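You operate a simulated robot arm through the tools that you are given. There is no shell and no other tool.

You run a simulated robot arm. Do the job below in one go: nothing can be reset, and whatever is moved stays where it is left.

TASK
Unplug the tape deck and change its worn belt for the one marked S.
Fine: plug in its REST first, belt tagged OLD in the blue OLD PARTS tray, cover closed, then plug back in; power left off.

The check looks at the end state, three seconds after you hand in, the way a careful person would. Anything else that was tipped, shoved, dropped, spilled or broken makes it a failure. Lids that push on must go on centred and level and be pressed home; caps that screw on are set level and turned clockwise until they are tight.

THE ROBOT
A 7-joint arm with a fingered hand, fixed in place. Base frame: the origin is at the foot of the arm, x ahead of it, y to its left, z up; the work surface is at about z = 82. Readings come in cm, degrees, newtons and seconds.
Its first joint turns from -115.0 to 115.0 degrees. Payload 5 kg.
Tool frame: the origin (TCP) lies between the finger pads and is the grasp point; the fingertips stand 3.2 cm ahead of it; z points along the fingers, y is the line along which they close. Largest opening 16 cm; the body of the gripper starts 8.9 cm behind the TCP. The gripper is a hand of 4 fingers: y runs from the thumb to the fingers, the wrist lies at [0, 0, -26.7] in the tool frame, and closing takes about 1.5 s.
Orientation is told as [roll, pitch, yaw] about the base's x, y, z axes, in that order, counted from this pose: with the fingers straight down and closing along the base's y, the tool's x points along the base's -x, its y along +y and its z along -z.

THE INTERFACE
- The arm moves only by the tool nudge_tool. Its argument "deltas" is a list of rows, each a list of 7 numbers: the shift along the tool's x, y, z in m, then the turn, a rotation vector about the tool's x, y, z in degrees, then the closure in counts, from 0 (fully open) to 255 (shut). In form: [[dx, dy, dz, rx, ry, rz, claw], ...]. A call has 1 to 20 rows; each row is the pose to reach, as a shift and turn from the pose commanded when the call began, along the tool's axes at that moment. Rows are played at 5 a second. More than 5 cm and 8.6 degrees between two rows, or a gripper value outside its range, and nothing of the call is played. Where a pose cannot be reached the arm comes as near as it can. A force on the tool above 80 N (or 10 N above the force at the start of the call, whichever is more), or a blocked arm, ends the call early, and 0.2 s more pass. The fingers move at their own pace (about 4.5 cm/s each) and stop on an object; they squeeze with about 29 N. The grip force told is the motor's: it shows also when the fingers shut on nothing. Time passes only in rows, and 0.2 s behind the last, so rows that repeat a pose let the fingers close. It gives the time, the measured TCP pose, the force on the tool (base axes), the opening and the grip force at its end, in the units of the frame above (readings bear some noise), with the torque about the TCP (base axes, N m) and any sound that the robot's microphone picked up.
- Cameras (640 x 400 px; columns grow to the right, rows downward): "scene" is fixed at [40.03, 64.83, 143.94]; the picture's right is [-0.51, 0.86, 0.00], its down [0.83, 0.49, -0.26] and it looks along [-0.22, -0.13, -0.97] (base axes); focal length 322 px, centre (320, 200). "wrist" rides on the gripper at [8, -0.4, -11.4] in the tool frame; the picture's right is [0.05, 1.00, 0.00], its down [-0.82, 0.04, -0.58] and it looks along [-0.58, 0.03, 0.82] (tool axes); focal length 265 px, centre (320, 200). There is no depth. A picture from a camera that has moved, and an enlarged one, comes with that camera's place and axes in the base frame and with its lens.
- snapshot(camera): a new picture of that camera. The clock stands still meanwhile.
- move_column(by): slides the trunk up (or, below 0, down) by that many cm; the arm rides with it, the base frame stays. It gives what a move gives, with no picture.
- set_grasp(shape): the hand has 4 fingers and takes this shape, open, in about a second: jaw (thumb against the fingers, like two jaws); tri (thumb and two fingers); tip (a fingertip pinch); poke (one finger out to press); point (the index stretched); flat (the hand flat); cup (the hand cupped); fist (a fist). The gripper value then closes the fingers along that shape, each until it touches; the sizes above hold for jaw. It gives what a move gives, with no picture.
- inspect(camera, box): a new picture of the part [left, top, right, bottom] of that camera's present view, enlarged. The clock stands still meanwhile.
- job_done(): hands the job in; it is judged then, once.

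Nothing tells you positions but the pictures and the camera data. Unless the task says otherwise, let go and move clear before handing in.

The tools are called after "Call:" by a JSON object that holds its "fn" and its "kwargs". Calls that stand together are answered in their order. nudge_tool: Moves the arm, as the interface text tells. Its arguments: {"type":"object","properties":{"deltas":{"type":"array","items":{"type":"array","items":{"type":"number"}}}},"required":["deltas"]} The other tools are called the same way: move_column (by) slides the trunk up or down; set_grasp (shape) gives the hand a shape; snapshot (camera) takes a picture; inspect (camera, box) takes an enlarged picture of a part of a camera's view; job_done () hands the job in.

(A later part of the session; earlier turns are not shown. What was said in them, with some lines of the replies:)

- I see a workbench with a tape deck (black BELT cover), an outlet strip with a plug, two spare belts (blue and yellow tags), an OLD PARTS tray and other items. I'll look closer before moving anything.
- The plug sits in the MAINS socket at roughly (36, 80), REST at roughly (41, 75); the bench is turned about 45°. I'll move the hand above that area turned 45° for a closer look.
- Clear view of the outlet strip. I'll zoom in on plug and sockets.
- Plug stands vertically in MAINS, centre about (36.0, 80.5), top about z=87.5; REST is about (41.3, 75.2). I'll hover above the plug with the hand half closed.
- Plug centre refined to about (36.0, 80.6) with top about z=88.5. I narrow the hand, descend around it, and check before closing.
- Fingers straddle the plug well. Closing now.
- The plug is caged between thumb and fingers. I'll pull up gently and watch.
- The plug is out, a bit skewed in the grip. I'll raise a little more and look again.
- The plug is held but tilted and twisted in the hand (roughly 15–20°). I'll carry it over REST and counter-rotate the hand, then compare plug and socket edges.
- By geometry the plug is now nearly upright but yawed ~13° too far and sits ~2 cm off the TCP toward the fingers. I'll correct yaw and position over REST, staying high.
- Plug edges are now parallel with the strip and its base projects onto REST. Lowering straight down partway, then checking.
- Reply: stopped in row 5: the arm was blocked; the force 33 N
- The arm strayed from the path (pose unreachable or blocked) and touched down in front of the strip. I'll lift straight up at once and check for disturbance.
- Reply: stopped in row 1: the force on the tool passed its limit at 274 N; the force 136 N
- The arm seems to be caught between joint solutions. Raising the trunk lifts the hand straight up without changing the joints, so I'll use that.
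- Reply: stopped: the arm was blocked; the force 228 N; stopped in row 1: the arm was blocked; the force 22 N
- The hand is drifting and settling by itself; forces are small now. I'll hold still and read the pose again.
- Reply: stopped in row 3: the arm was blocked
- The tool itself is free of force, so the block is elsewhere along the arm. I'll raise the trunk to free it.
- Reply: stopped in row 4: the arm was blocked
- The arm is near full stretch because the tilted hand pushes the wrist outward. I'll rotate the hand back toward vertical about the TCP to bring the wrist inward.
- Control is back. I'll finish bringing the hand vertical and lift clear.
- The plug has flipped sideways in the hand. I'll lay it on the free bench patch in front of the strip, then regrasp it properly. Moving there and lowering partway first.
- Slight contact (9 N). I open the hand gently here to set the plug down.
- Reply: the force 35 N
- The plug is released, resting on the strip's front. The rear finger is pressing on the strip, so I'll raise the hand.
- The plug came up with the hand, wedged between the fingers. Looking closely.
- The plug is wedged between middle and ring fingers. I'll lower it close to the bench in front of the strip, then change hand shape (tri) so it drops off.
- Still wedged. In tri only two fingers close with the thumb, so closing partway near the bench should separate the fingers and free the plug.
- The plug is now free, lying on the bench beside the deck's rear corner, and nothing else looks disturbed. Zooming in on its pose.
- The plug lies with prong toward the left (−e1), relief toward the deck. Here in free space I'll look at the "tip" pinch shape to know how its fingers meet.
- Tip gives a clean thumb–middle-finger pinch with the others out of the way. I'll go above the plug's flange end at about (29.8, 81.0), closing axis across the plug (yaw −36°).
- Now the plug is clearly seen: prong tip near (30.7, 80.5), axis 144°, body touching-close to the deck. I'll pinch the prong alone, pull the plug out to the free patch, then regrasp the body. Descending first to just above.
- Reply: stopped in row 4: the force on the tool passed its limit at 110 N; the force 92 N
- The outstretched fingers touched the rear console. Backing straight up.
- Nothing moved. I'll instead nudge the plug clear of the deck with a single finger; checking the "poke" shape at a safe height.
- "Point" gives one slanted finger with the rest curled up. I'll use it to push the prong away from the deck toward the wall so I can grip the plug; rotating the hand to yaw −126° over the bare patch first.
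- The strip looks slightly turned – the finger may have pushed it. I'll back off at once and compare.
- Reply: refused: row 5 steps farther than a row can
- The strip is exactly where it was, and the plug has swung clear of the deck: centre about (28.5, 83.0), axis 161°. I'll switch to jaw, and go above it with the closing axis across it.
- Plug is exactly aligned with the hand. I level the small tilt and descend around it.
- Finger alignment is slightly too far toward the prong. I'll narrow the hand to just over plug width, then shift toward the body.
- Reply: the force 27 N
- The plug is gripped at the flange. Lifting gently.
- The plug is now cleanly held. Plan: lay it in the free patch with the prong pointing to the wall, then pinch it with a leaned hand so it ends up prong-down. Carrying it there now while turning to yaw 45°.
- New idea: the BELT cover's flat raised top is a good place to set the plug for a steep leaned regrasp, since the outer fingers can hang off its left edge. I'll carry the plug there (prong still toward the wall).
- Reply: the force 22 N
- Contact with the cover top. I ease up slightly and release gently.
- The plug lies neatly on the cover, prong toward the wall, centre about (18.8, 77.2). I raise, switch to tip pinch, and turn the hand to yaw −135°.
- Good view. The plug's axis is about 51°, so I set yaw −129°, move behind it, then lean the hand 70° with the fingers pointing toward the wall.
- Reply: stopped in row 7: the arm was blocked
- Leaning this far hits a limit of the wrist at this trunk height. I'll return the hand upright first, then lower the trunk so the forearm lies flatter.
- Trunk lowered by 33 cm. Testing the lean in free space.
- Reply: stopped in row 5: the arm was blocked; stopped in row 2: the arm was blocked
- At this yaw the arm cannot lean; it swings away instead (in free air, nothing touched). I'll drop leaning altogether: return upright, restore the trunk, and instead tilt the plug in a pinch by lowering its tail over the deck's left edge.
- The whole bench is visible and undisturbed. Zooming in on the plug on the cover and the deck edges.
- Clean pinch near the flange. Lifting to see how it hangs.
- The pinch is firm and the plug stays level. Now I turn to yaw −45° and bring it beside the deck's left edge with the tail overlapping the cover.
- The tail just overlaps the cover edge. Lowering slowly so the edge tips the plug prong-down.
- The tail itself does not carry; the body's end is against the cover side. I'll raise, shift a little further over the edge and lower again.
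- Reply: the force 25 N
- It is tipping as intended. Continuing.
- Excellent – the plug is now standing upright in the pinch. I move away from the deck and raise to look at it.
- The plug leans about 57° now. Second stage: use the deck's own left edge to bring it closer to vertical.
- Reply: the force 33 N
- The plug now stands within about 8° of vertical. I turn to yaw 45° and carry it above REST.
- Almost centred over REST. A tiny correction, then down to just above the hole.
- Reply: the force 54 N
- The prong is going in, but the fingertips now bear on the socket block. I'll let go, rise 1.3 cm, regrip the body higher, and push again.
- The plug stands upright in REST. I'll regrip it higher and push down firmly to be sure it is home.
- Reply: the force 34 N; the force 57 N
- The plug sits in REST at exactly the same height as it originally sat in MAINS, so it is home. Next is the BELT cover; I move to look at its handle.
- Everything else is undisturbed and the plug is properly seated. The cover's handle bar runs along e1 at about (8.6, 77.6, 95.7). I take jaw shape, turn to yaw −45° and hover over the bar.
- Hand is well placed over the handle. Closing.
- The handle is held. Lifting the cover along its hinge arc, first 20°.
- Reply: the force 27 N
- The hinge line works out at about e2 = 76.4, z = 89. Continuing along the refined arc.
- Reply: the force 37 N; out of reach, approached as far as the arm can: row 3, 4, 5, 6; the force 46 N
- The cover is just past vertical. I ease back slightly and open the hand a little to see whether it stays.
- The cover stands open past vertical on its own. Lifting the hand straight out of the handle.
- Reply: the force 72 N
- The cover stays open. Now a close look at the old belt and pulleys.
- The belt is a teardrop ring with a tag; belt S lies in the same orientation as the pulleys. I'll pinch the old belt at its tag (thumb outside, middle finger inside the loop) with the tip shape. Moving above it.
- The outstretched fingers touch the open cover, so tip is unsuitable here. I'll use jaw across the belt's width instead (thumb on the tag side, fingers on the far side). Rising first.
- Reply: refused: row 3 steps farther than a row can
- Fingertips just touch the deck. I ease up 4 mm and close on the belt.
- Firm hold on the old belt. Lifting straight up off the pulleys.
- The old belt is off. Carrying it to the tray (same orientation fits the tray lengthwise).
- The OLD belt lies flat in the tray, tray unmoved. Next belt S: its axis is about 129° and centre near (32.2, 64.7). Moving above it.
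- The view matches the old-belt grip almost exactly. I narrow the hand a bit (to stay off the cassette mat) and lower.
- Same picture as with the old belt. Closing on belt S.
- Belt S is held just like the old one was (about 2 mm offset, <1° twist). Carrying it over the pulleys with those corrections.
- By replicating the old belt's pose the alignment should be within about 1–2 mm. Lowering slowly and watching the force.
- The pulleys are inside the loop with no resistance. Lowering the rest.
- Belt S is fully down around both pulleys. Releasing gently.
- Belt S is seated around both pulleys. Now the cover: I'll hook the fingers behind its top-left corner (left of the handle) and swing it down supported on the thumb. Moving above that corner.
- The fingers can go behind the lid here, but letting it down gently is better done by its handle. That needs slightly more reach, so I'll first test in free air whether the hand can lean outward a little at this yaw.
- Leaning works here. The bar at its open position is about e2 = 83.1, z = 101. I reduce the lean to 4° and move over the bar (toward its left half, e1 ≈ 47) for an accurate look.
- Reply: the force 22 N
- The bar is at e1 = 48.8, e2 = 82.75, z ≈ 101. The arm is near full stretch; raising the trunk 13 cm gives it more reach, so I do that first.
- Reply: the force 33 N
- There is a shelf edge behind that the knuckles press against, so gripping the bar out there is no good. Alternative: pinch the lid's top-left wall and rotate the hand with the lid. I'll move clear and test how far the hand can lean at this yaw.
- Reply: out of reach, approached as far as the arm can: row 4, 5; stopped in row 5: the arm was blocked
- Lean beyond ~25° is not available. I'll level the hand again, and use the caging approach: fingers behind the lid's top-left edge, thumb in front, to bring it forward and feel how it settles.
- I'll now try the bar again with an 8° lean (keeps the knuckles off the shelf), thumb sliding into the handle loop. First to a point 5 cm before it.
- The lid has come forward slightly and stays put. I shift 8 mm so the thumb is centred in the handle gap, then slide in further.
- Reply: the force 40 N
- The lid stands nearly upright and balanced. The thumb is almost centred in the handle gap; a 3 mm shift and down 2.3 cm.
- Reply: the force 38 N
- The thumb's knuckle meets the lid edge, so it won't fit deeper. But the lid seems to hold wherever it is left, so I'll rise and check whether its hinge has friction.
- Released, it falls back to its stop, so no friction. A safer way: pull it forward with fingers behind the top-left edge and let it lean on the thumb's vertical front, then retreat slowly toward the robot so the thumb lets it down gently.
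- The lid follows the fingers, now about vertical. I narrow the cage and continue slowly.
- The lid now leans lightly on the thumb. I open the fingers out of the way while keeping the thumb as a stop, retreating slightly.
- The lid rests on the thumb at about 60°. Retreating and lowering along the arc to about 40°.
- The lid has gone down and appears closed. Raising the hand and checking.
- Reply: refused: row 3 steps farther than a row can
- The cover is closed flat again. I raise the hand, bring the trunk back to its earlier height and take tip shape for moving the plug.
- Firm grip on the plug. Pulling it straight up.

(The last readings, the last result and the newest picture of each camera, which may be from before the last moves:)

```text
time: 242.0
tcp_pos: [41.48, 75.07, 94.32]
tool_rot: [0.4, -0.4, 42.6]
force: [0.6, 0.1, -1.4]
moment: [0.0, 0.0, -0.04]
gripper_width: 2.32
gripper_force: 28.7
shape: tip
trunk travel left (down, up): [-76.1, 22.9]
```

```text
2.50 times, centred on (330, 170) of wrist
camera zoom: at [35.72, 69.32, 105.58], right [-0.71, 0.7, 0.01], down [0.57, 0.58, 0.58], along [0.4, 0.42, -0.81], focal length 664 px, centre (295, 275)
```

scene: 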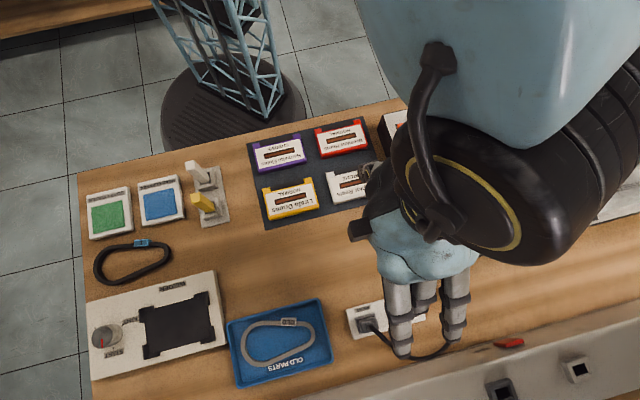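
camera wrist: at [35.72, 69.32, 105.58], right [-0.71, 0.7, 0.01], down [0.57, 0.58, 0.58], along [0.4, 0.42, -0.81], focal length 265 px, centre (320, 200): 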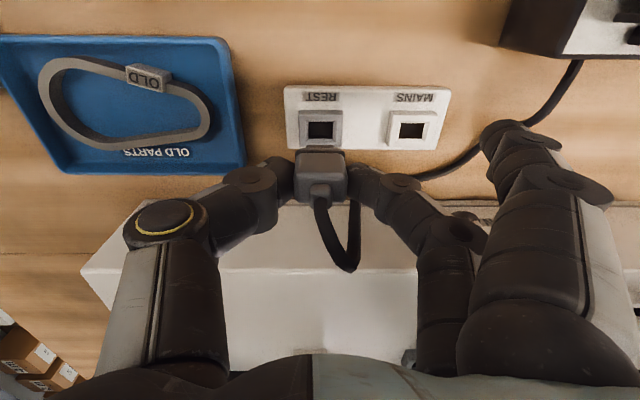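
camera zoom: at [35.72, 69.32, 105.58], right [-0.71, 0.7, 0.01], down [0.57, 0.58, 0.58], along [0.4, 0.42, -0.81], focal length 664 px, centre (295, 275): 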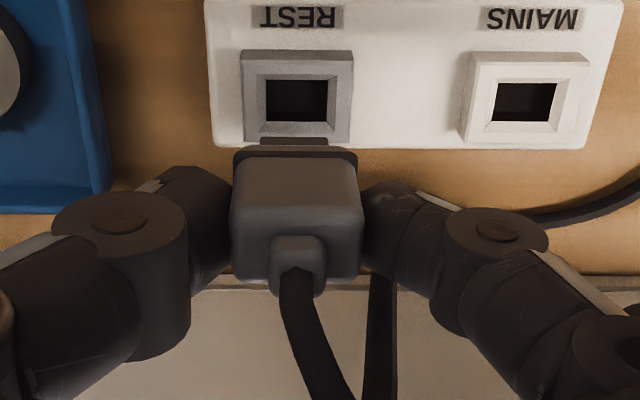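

The plug came out still perfectly upright in the grip. Shifting by the measured socket spacing to MAINS.

Call:
{"fn": "nudge_tool", "kwargs": {"deltas": [[0.0005, 0.01, 0, 0, 0, 0, 255], [0.001, 0.025, 0, 0, 0, 0, 255], [0.002, 0.045, 0, 0, 0, 0, 255], [0.003, 0.065, 0, 0, 0, 0, 255], [0.0033, 0.0758, 0, 0, 0, 0, 255], [0.0033, 0.0758, 0, 0, 0, 0, 255], [0.0033, 0.0758, 0.02, 0, 0, 0, 255], [0.0033, 0.0758, 0.02, 0, 0, 0, 255]]}}

Call:
{"fn": "snapshot", "kwargs": {"camera": "wrist"}}

Call:
{"fn": "inspect", "kwargs": {"camera": "wrist", "box": [230, 90, 430, 250]}}

```text
time: 243.8
tcp_pos: [35.99, 80.69, 92.53]
tool_rot: [0.3, -0.5, 42.6]
force: [0.6, -0.1, -1.2]
moment: [0.03, -0.02, 0.0]
gripper_width: 2.31
gripper_force: 28.7
shape: tip
trunk travel left (down, up): [-76.1, 22.9]
```

```text
taken
camera wrist: at [30.29, 74.74, 103.74], right [-0.71, 0.7, 0.01], down [0.57, 0.58, 0.58], along [0.4, 0.42, -0.81], focal length 265 px, centre (320, 200)
```

wrist: 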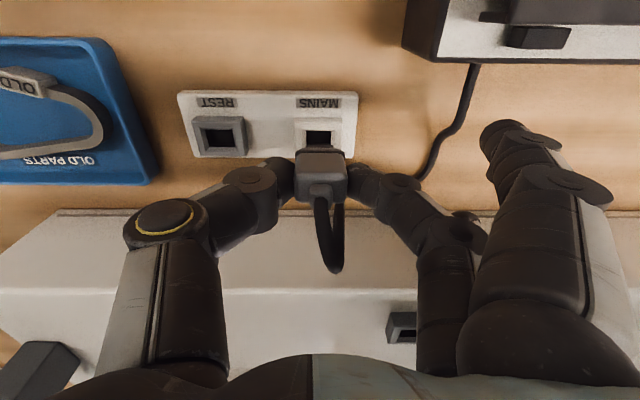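

```text
2.50 times, centred on (330, 170) of wrist
camera zoom: at [30.29, 74.74, 103.74], right [-0.71, 0.7, 0.01], down [0.57, 0.58, 0.58], along [0.4, 0.42, -0.81], focal length 664 px, centre (295, 275)
```

zoom: 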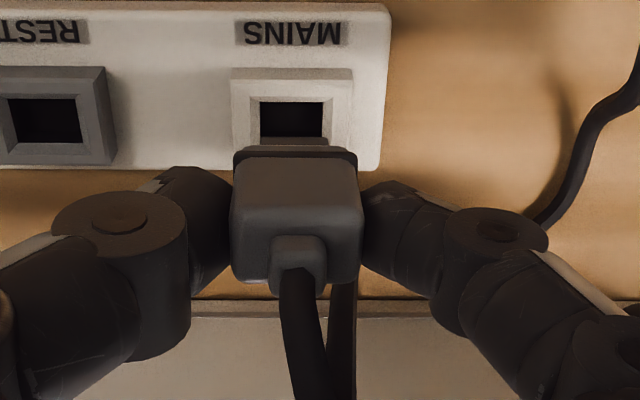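

Call:
{"fn": "nudge_tool", "kwargs": {"deltas": [[0, -0.001, 0.008, 0, 0, 0, 255], [0, -0.001, 0.015, 0, 0, 0, 255], [0, -0.001, 0.015, 0, 0, 0, 255]]}}

Call:
{"fn": "inspect", "kwargs": {"camera": "wrist", "box": [260, 100, 380, 220]}}

```text
time: 244.6
tcp_pos: [36.15, 80.61, 90.95]
tool_rot: [0.4, -0.4, 42.6]
force: [0.6, 0.2, 0.2]
moment: [0.0, 0.0, 0.04]
gripper_width: 2.32
gripper_force: 28.8
shape: tip
trunk travel left (down, up): [-76.1, 22.9]
```

```text
3.33 times, centred on (320, 160) of wrist
camera zoom: at [30.45, 74.71, 102.18], right [-0.71, 0.7, 0.01], down [0.57, 0.58, 0.58], along [0.4, 0.42, -0.81], focal length 885 px, centre (320, 333)
```

zoom: 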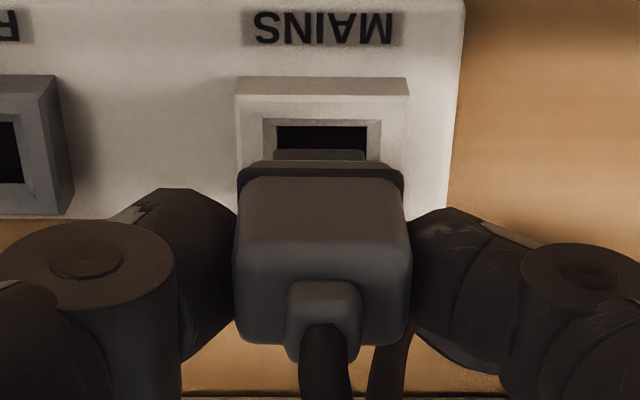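

Prong and MAINS hole line up. Lowering slowly.

Call:
{"fn": "nudge_tool", "kwargs": {"deltas": [[0, 0, 0.005, 0, 0, 0, 255], [0, 0, 0.01, 0, 0, 0, 255], [0, 0, 0.01, 0, 0, 0, 255]]}}

Call:
{"fn": "inspect", "kwargs": {"camera": "wrist", "box": [260, 100, 380, 220]}}

Call:
{"fn": "nudge_tool", "kwargs": {"deltas": [[0, 0, 0.004, 0, 0, 0, 255], [0, 0, 0.006, 0, 0, 0, 255], [0, 0, 0.006, 0, 0, 0, 255]]}}

Call:
{"fn": "inspect", "kwargs": {"camera": "wrist", "box": [260, 100, 380, 220]}}

```text
time: 245.4
tcp_pos: [36.11, 80.63, 89.76]
tool_rot: [0.4, -0.4, 42.6]
force: [0.9, -0.3, -0.6]
moment: [0.0, 0.01, -0.01]
gripper_width: 2.33
gripper_force: 29.5
shape: tip
trunk travel left (down, up): [-76.1, 22.9]
```

```text
3.33 times, centred on (320, 160) of wrist
camera zoom: at [30.43, 74.67, 101.12], right [-0.71, 0.7, 0.01], down [0.57, 0.58, 0.58], along [0.4, 0.42, -0.81], focal length 885 px, centre (320, 333)
```

zoom: 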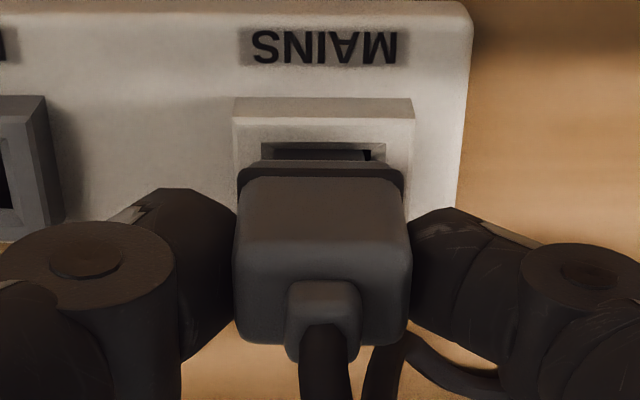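

```text
time: 246.2
tcp_pos: [36.16, 80.48, 89.19]
tool_rot: [0.4, -0.4, 42.6]
force: [0.2, 3.3, 4.4]
moment: [0.15, 0.02, 0.04]
gripper_width: 2.33
gripper_force: 29.2
shape: tip
trunk travel left (down, up): [-76.1, 22.9]
```

```text
3.33 times, centred on (320, 160) of wrist
camera zoom: at [30.46, 74.7, 100.6], right [-0.71, 0.7, 0.01], down [0.57, 0.58, 0.58], along [0.41, 0.42, -0.81], focal length 885 px, centre (320, 333)
```

zoom: 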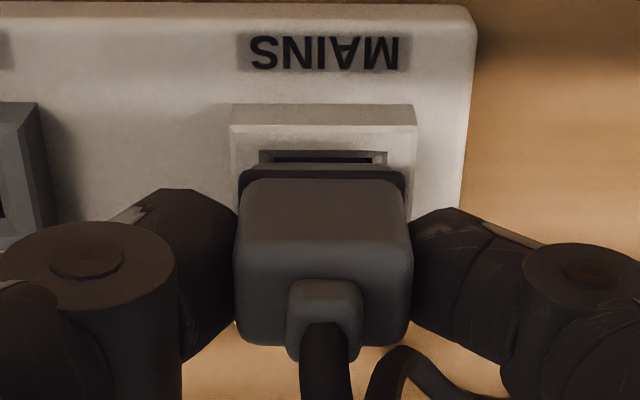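

Going in smoothly. Pressing it home.

Call:
{"fn": "nudge_tool", "kwargs": {"deltas": [[0, 0, 0.003, 0, 0, 0, 255], [0, 0, 0.006, 0, 0, 0, 255], [0, 0, 0.008, 0, 0, 0, 255], [0, 0, 0.008, 0, 0, 0, 255]]}}

Call:
{"fn": "nudge_tool", "kwargs": {"deltas": [[0, 0, 0.003, 0, 0, 0, 255], [0, 0, 0.004, 0, 0, 0, 255], [0, 0, 0.004, 0, 0, 0, 255]]}}

Call:
{"fn": "inspect", "kwargs": {"camera": "wrist", "box": [260, 100, 380, 220]}}

```text
time: 247.2
tcp_pos: [36.05, 80.63, 88.59]
tool_rot: [0.5, -0.6, 42.6]
force: [2.2, 0.9, 24.1]
moment: [0.05, -0.02, 0.03]
gripper_width: 2.44
gripper_force: 29.0
shape: tip
trunk travel left (down, up): [-76.1, 22.9]
```

```text
time: 248.0
tcp_pos: [36.17, 80.69, 88.43]
tool_rot: [0.5, -0.8, 42.6]
force: [7.5, 3.2, 40.7]
moment: [0.08, -0.11, 0.05]
gripper_width: 2.77
gripper_force: 29.4
shape: tip
trunk travel left (down, up): [-76.1, 22.9]
```

```text
3.33 times, centred on (320, 160) of wrist
camera zoom: at [30.48, 74.64, 99.72], right [-0.71, 0.7, 0.01], down [0.57, 0.57, 0.59], along [0.41, 0.42, -0.81], focal length 885 px, centre (320, 333)
```

zoom: 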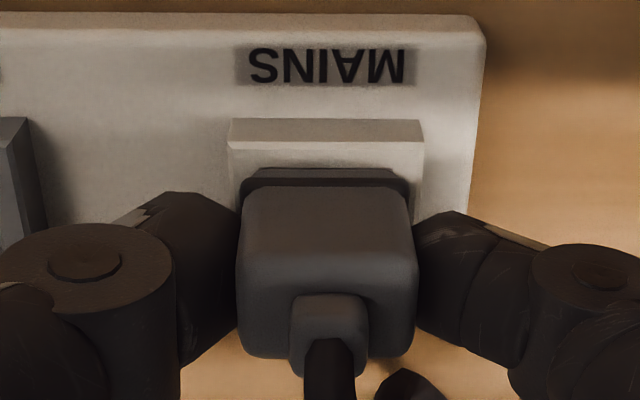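

The plug is down to the same height as in REST with 40 N of resistance – seated. Releasing and moving clear.

Call:
{"fn": "nudge_tool", "kwargs": {"deltas": [[0, 0, -0.003, 0, 0, 0, 240], [0, 0, -0.004, 0, 0, 0, 215], [0, 0, -0.004, 0, 0, 0, 190], [0, 0, -0.004, 0, 0, 0, 170], [0, 0, -0.004, 0, 0, 0, 165], [0, 0, -0.03, 0, 0, 0, 165], [0, 0, -0.07, 0, 0, 0, 165], [0.03, -0.01, -0.1, 0, 0, 0, 165], [0.06, -0.03, -0.13, 0, 0, 0, 165], [0.09, -0.06, -0.14, 0, 0, 0, 165], [0.12, -0.09, -0.14, 0, 0, 0, 165], [0.12, -0.09, -0.14, 0, 0, 0, 165]]}}

Call:
{"fn": "snapshot", "kwargs": {"camera": "wrist"}}

Call:
{"fn": "inspect", "kwargs": {"camera": "wrist", "box": [280, 110, 440, 210]}}

Call:
{"fn": "snapshot", "kwargs": {"camera": "scene"}}

```text
time: 250.6
tcp_pos: [33.53, 65.72, 101.81]
tool_rot: [0.4, -0.4, 42.6]
force: [-0.1, 0.2, 0.6]
moment: [-0.03, 0.04, 0.0]
gripper_width: 5.62
gripper_force: 0.2
shape: tip
trunk travel left (down, up): [-76.1, 22.9]
```

```text
taken
camera wrist: at [27.85, 59.82, 113.08], right [-0.71, 0.7, 0.01], down [0.57, 0.58, 0.58], along [0.4, 0.42, -0.81], focal length 265 px, centre (320, 200)
```

wrist: 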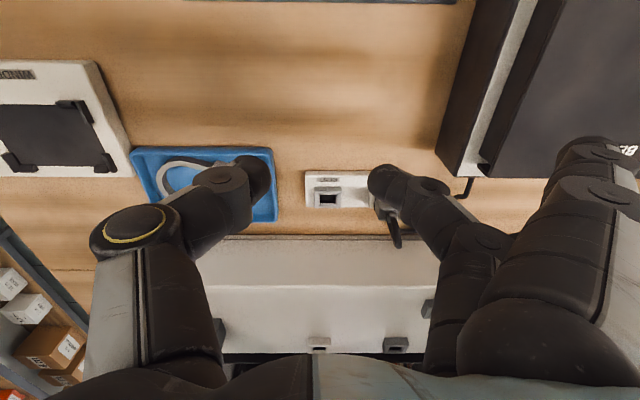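

```text
4.00 times, centred on (360, 160) of wrist
camera zoom: at [27.85, 59.82, 113.08], right [-0.71, 0.7, 0.01], down [0.57, 0.58, 0.58], along [0.4, 0.42, -0.81], focal length 1062 px, centre (160, 360)
```

zoom: 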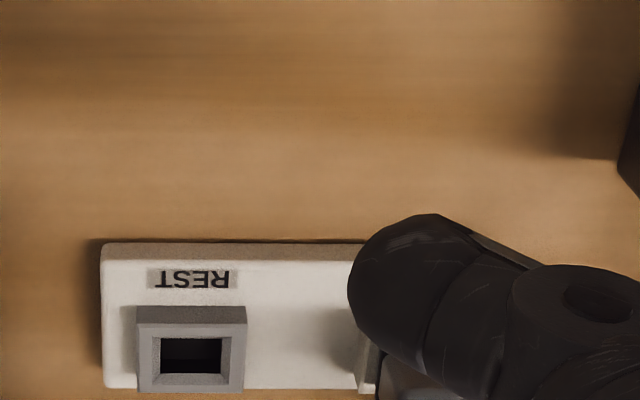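

```text
taken
```

scene: 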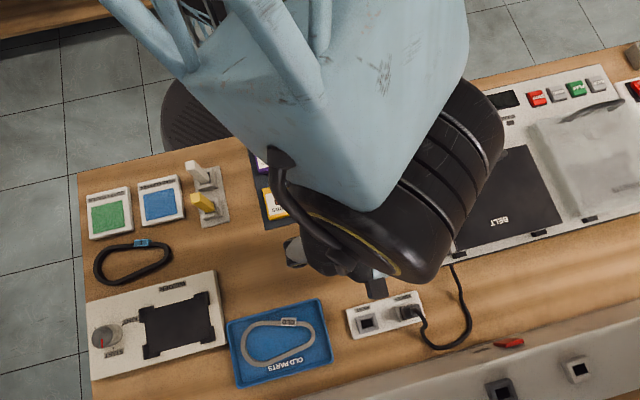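

Call:
{"fn": "nudge_tool", "kwargs": {"deltas": [[0.02, -0.02, -0.04, 0, 0, 0, 120], [0.04, -0.05, -0.08, 0, 0, 0, 80], [0.06, -0.08, -0.11, 0, 0, 0, 60], [0.08, -0.11, -0.13, 0, 0, 0, 60], [0.1, -0.15, -0.13, 0, 0, 0, 60], [0.11, -0.19, -0.13, 0, 0, 0, 60], [0.11, -0.22, -0.13, 0, 0, 0, 60], [0.11, -0.22, -0.13, 0, 0, 0, 60]]}}

Call:
{"fn": "snapshot", "kwargs": {"camera": "scene"}}

Call:
{"fn": "inspect", "kwargs": {"camera": "scene", "box": [320, 220, 640, 400]}}

Call:
{"fn": "inspect", "kwargs": {"camera": "scene", "box": [380, 60, 640, 270]}}

Call:
{"fn": "inspect", "kwargs": {"camera": "scene", "box": [70, 110, 400, 390]}}

```text
refused: row 2 steps farther than a row can; nothing moved
```

```text
taken
```

scene: 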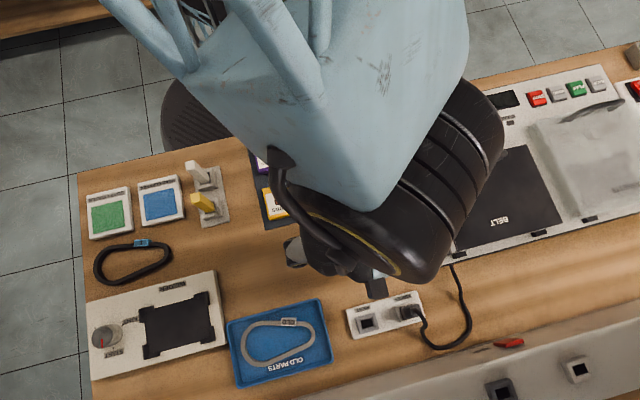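

```text
2.00 times, centred on (480, 310) of scene
camera zoom: at [40.03, 64.83, 143.94], right [-0.51, 0.86, 0.0], down [0.83, 0.49, -0.26], along [-0.22, -0.13, -0.97], focal length 643 px, centre (0, -20)
```

zoom: 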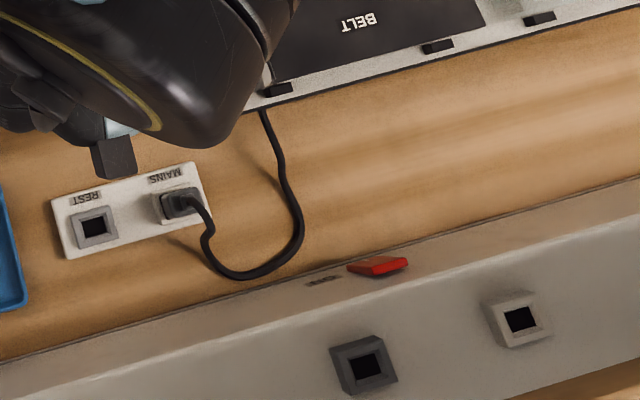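

```text
1.90 times, centred on (510, 165) of scene
camera zoom: at [40.03, 64.83, 143.94], right [-0.51, 0.86, 0.0], down [0.83, 0.49, -0.26], along [-0.22, -0.13, -0.97], focal length 613 px, centre (-42, 267)
```

zoom: 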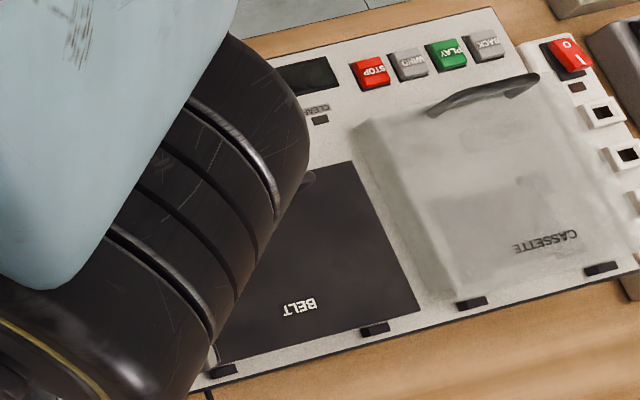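

```text
1.43 times, centred on (235, 250) of scene
camera zoom: at [40.03, 64.83, 143.94], right [-0.51, 0.86, 0.0], down [0.83, 0.49, -0.26], along [-0.22, -0.13, -0.97], focal length 460 px, centre (441, 129)
```

zoom: 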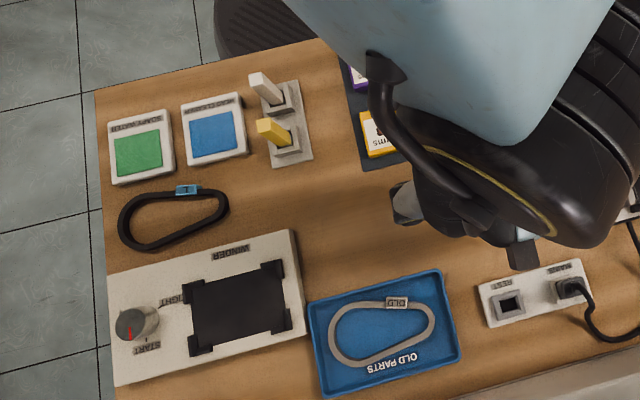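

Everything matches the starting layout. Moving the arm clear for a last full look.

Call:
{"fn": "nudge_tool", "kwargs": {"deltas": [[0.02, -0.01, -0.03, 0, 0, 0, 120], [0.035, -0.03, -0.065, 0, 0, 0, 80], [0.05, -0.05, -0.1, 0, 0, 0, 60], [0.065, -0.08, -0.13, 0, 0, 0, 60], [0.08, -0.115, -0.15, 0, 0, 0, 60], [0.09, -0.15, -0.15, 0, 0, 0, 60], [0.1, -0.19, -0.15, 0, 0, 0, 60], [0.1, -0.22, -0.15, 0, 0, 0, 60], [0.1, -0.22, -0.15, 0, 0, 0, 60]]}}

Call:
{"fn": "snapshot", "kwargs": {"camera": "scene"}}

Call:
{"fn": "inspect", "kwargs": {"camera": "scene", "box": [370, 60, 640, 270]}}

Call:
{"fn": "snapshot", "kwargs": {"camera": "wrist"}}

```text
time: 252.6
tcp_pos: [40.77, 42.55, 116.58]
tool_rot: [0.4, -0.4, 42.7]
force: [-0.1, 0.5, -1.3]
moment: [-0.03, 0.01, -0.01]
gripper_width: 12.2
gripper_force: 0.1
shape: tip
trunk travel left (down, up): [-76.1, 22.9]
```

```text
taken
```

scene: 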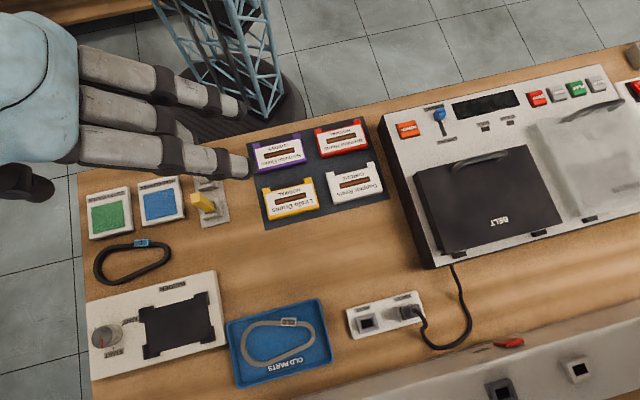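

```text
1.90 times, centred on (505, 165) of scene
camera zoom: at [40.03, 64.83, 143.94], right [-0.51, 0.86, 0.0], down [0.83, 0.49, -0.26], along [-0.22, -0.13, -0.97], focal length 613 px, centre (-32, 267)
```

zoom: 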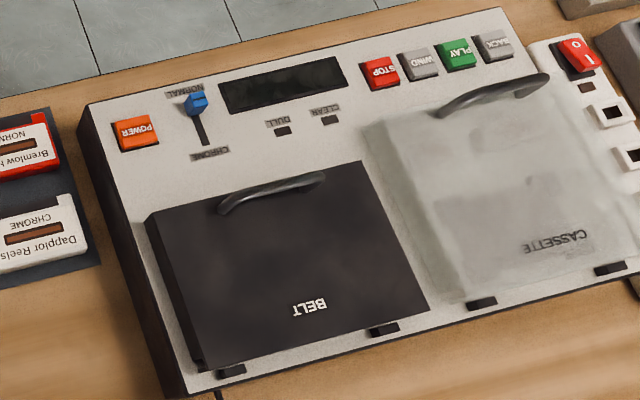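

```text
taken
camera wrist: at [35.25, 36.71, 127.86], right [-0.71, 0.7, 0.01], down [0.57, 0.58, 0.58], along [0.4, 0.42, -0.81], focal length 265 px, centre (320, 200)
```

wrist: 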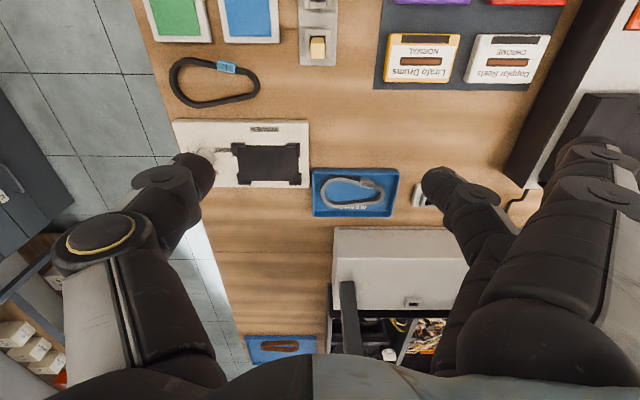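

The bench looks as it did at the start:
- Belt S is on the pulleys and the cover is shut flat.
- The OLD belt is in the blue tray.
- The plug is back in MAINS.
- The deck display is dark, so power is off.

The arm is clear, so I'm handing in.

Call:
{"fn": "job_done", "kwargs": {}}

```text
The job is handed in.
```

I've handed the job in: the tape deck has belt S fitted, the cover is closed, and the plug is back in MAINS. I checked the final state only through the cameras; the handover gave no verdict.

- **Plug:** It went into REST before the belt change and back into MAINS after. I pressed it in both times until it stopped, and in each socket it sits as low as it did at the start.
- **Belts:** Belt S is around both pulleys, and the belt tagged OLD lies flat in the blue OLD PARTS tray.
- **Cover and power:** The cover lies flat, in the same place as at the start. I left POWER alone, and the display is dark.

A few things went roughly along the way:
- **Plug:** It tipped over in the hand after the first pull, so I had to set it down and regrip it several times, including on the closed cover.
- **Contact:** While handling the plug I brushed the deck, the rear console and the outlet strip. The hardest contact on the tool was 274 N, while the arm was jammed low in front of the strip. My knuckles later touched the shelf behind the bench.
- **Cover:** The last part of the closing was not under my control; it slipped off the thumb and shut by itself.

In the final pictures everything I compared with the start was in its original place.
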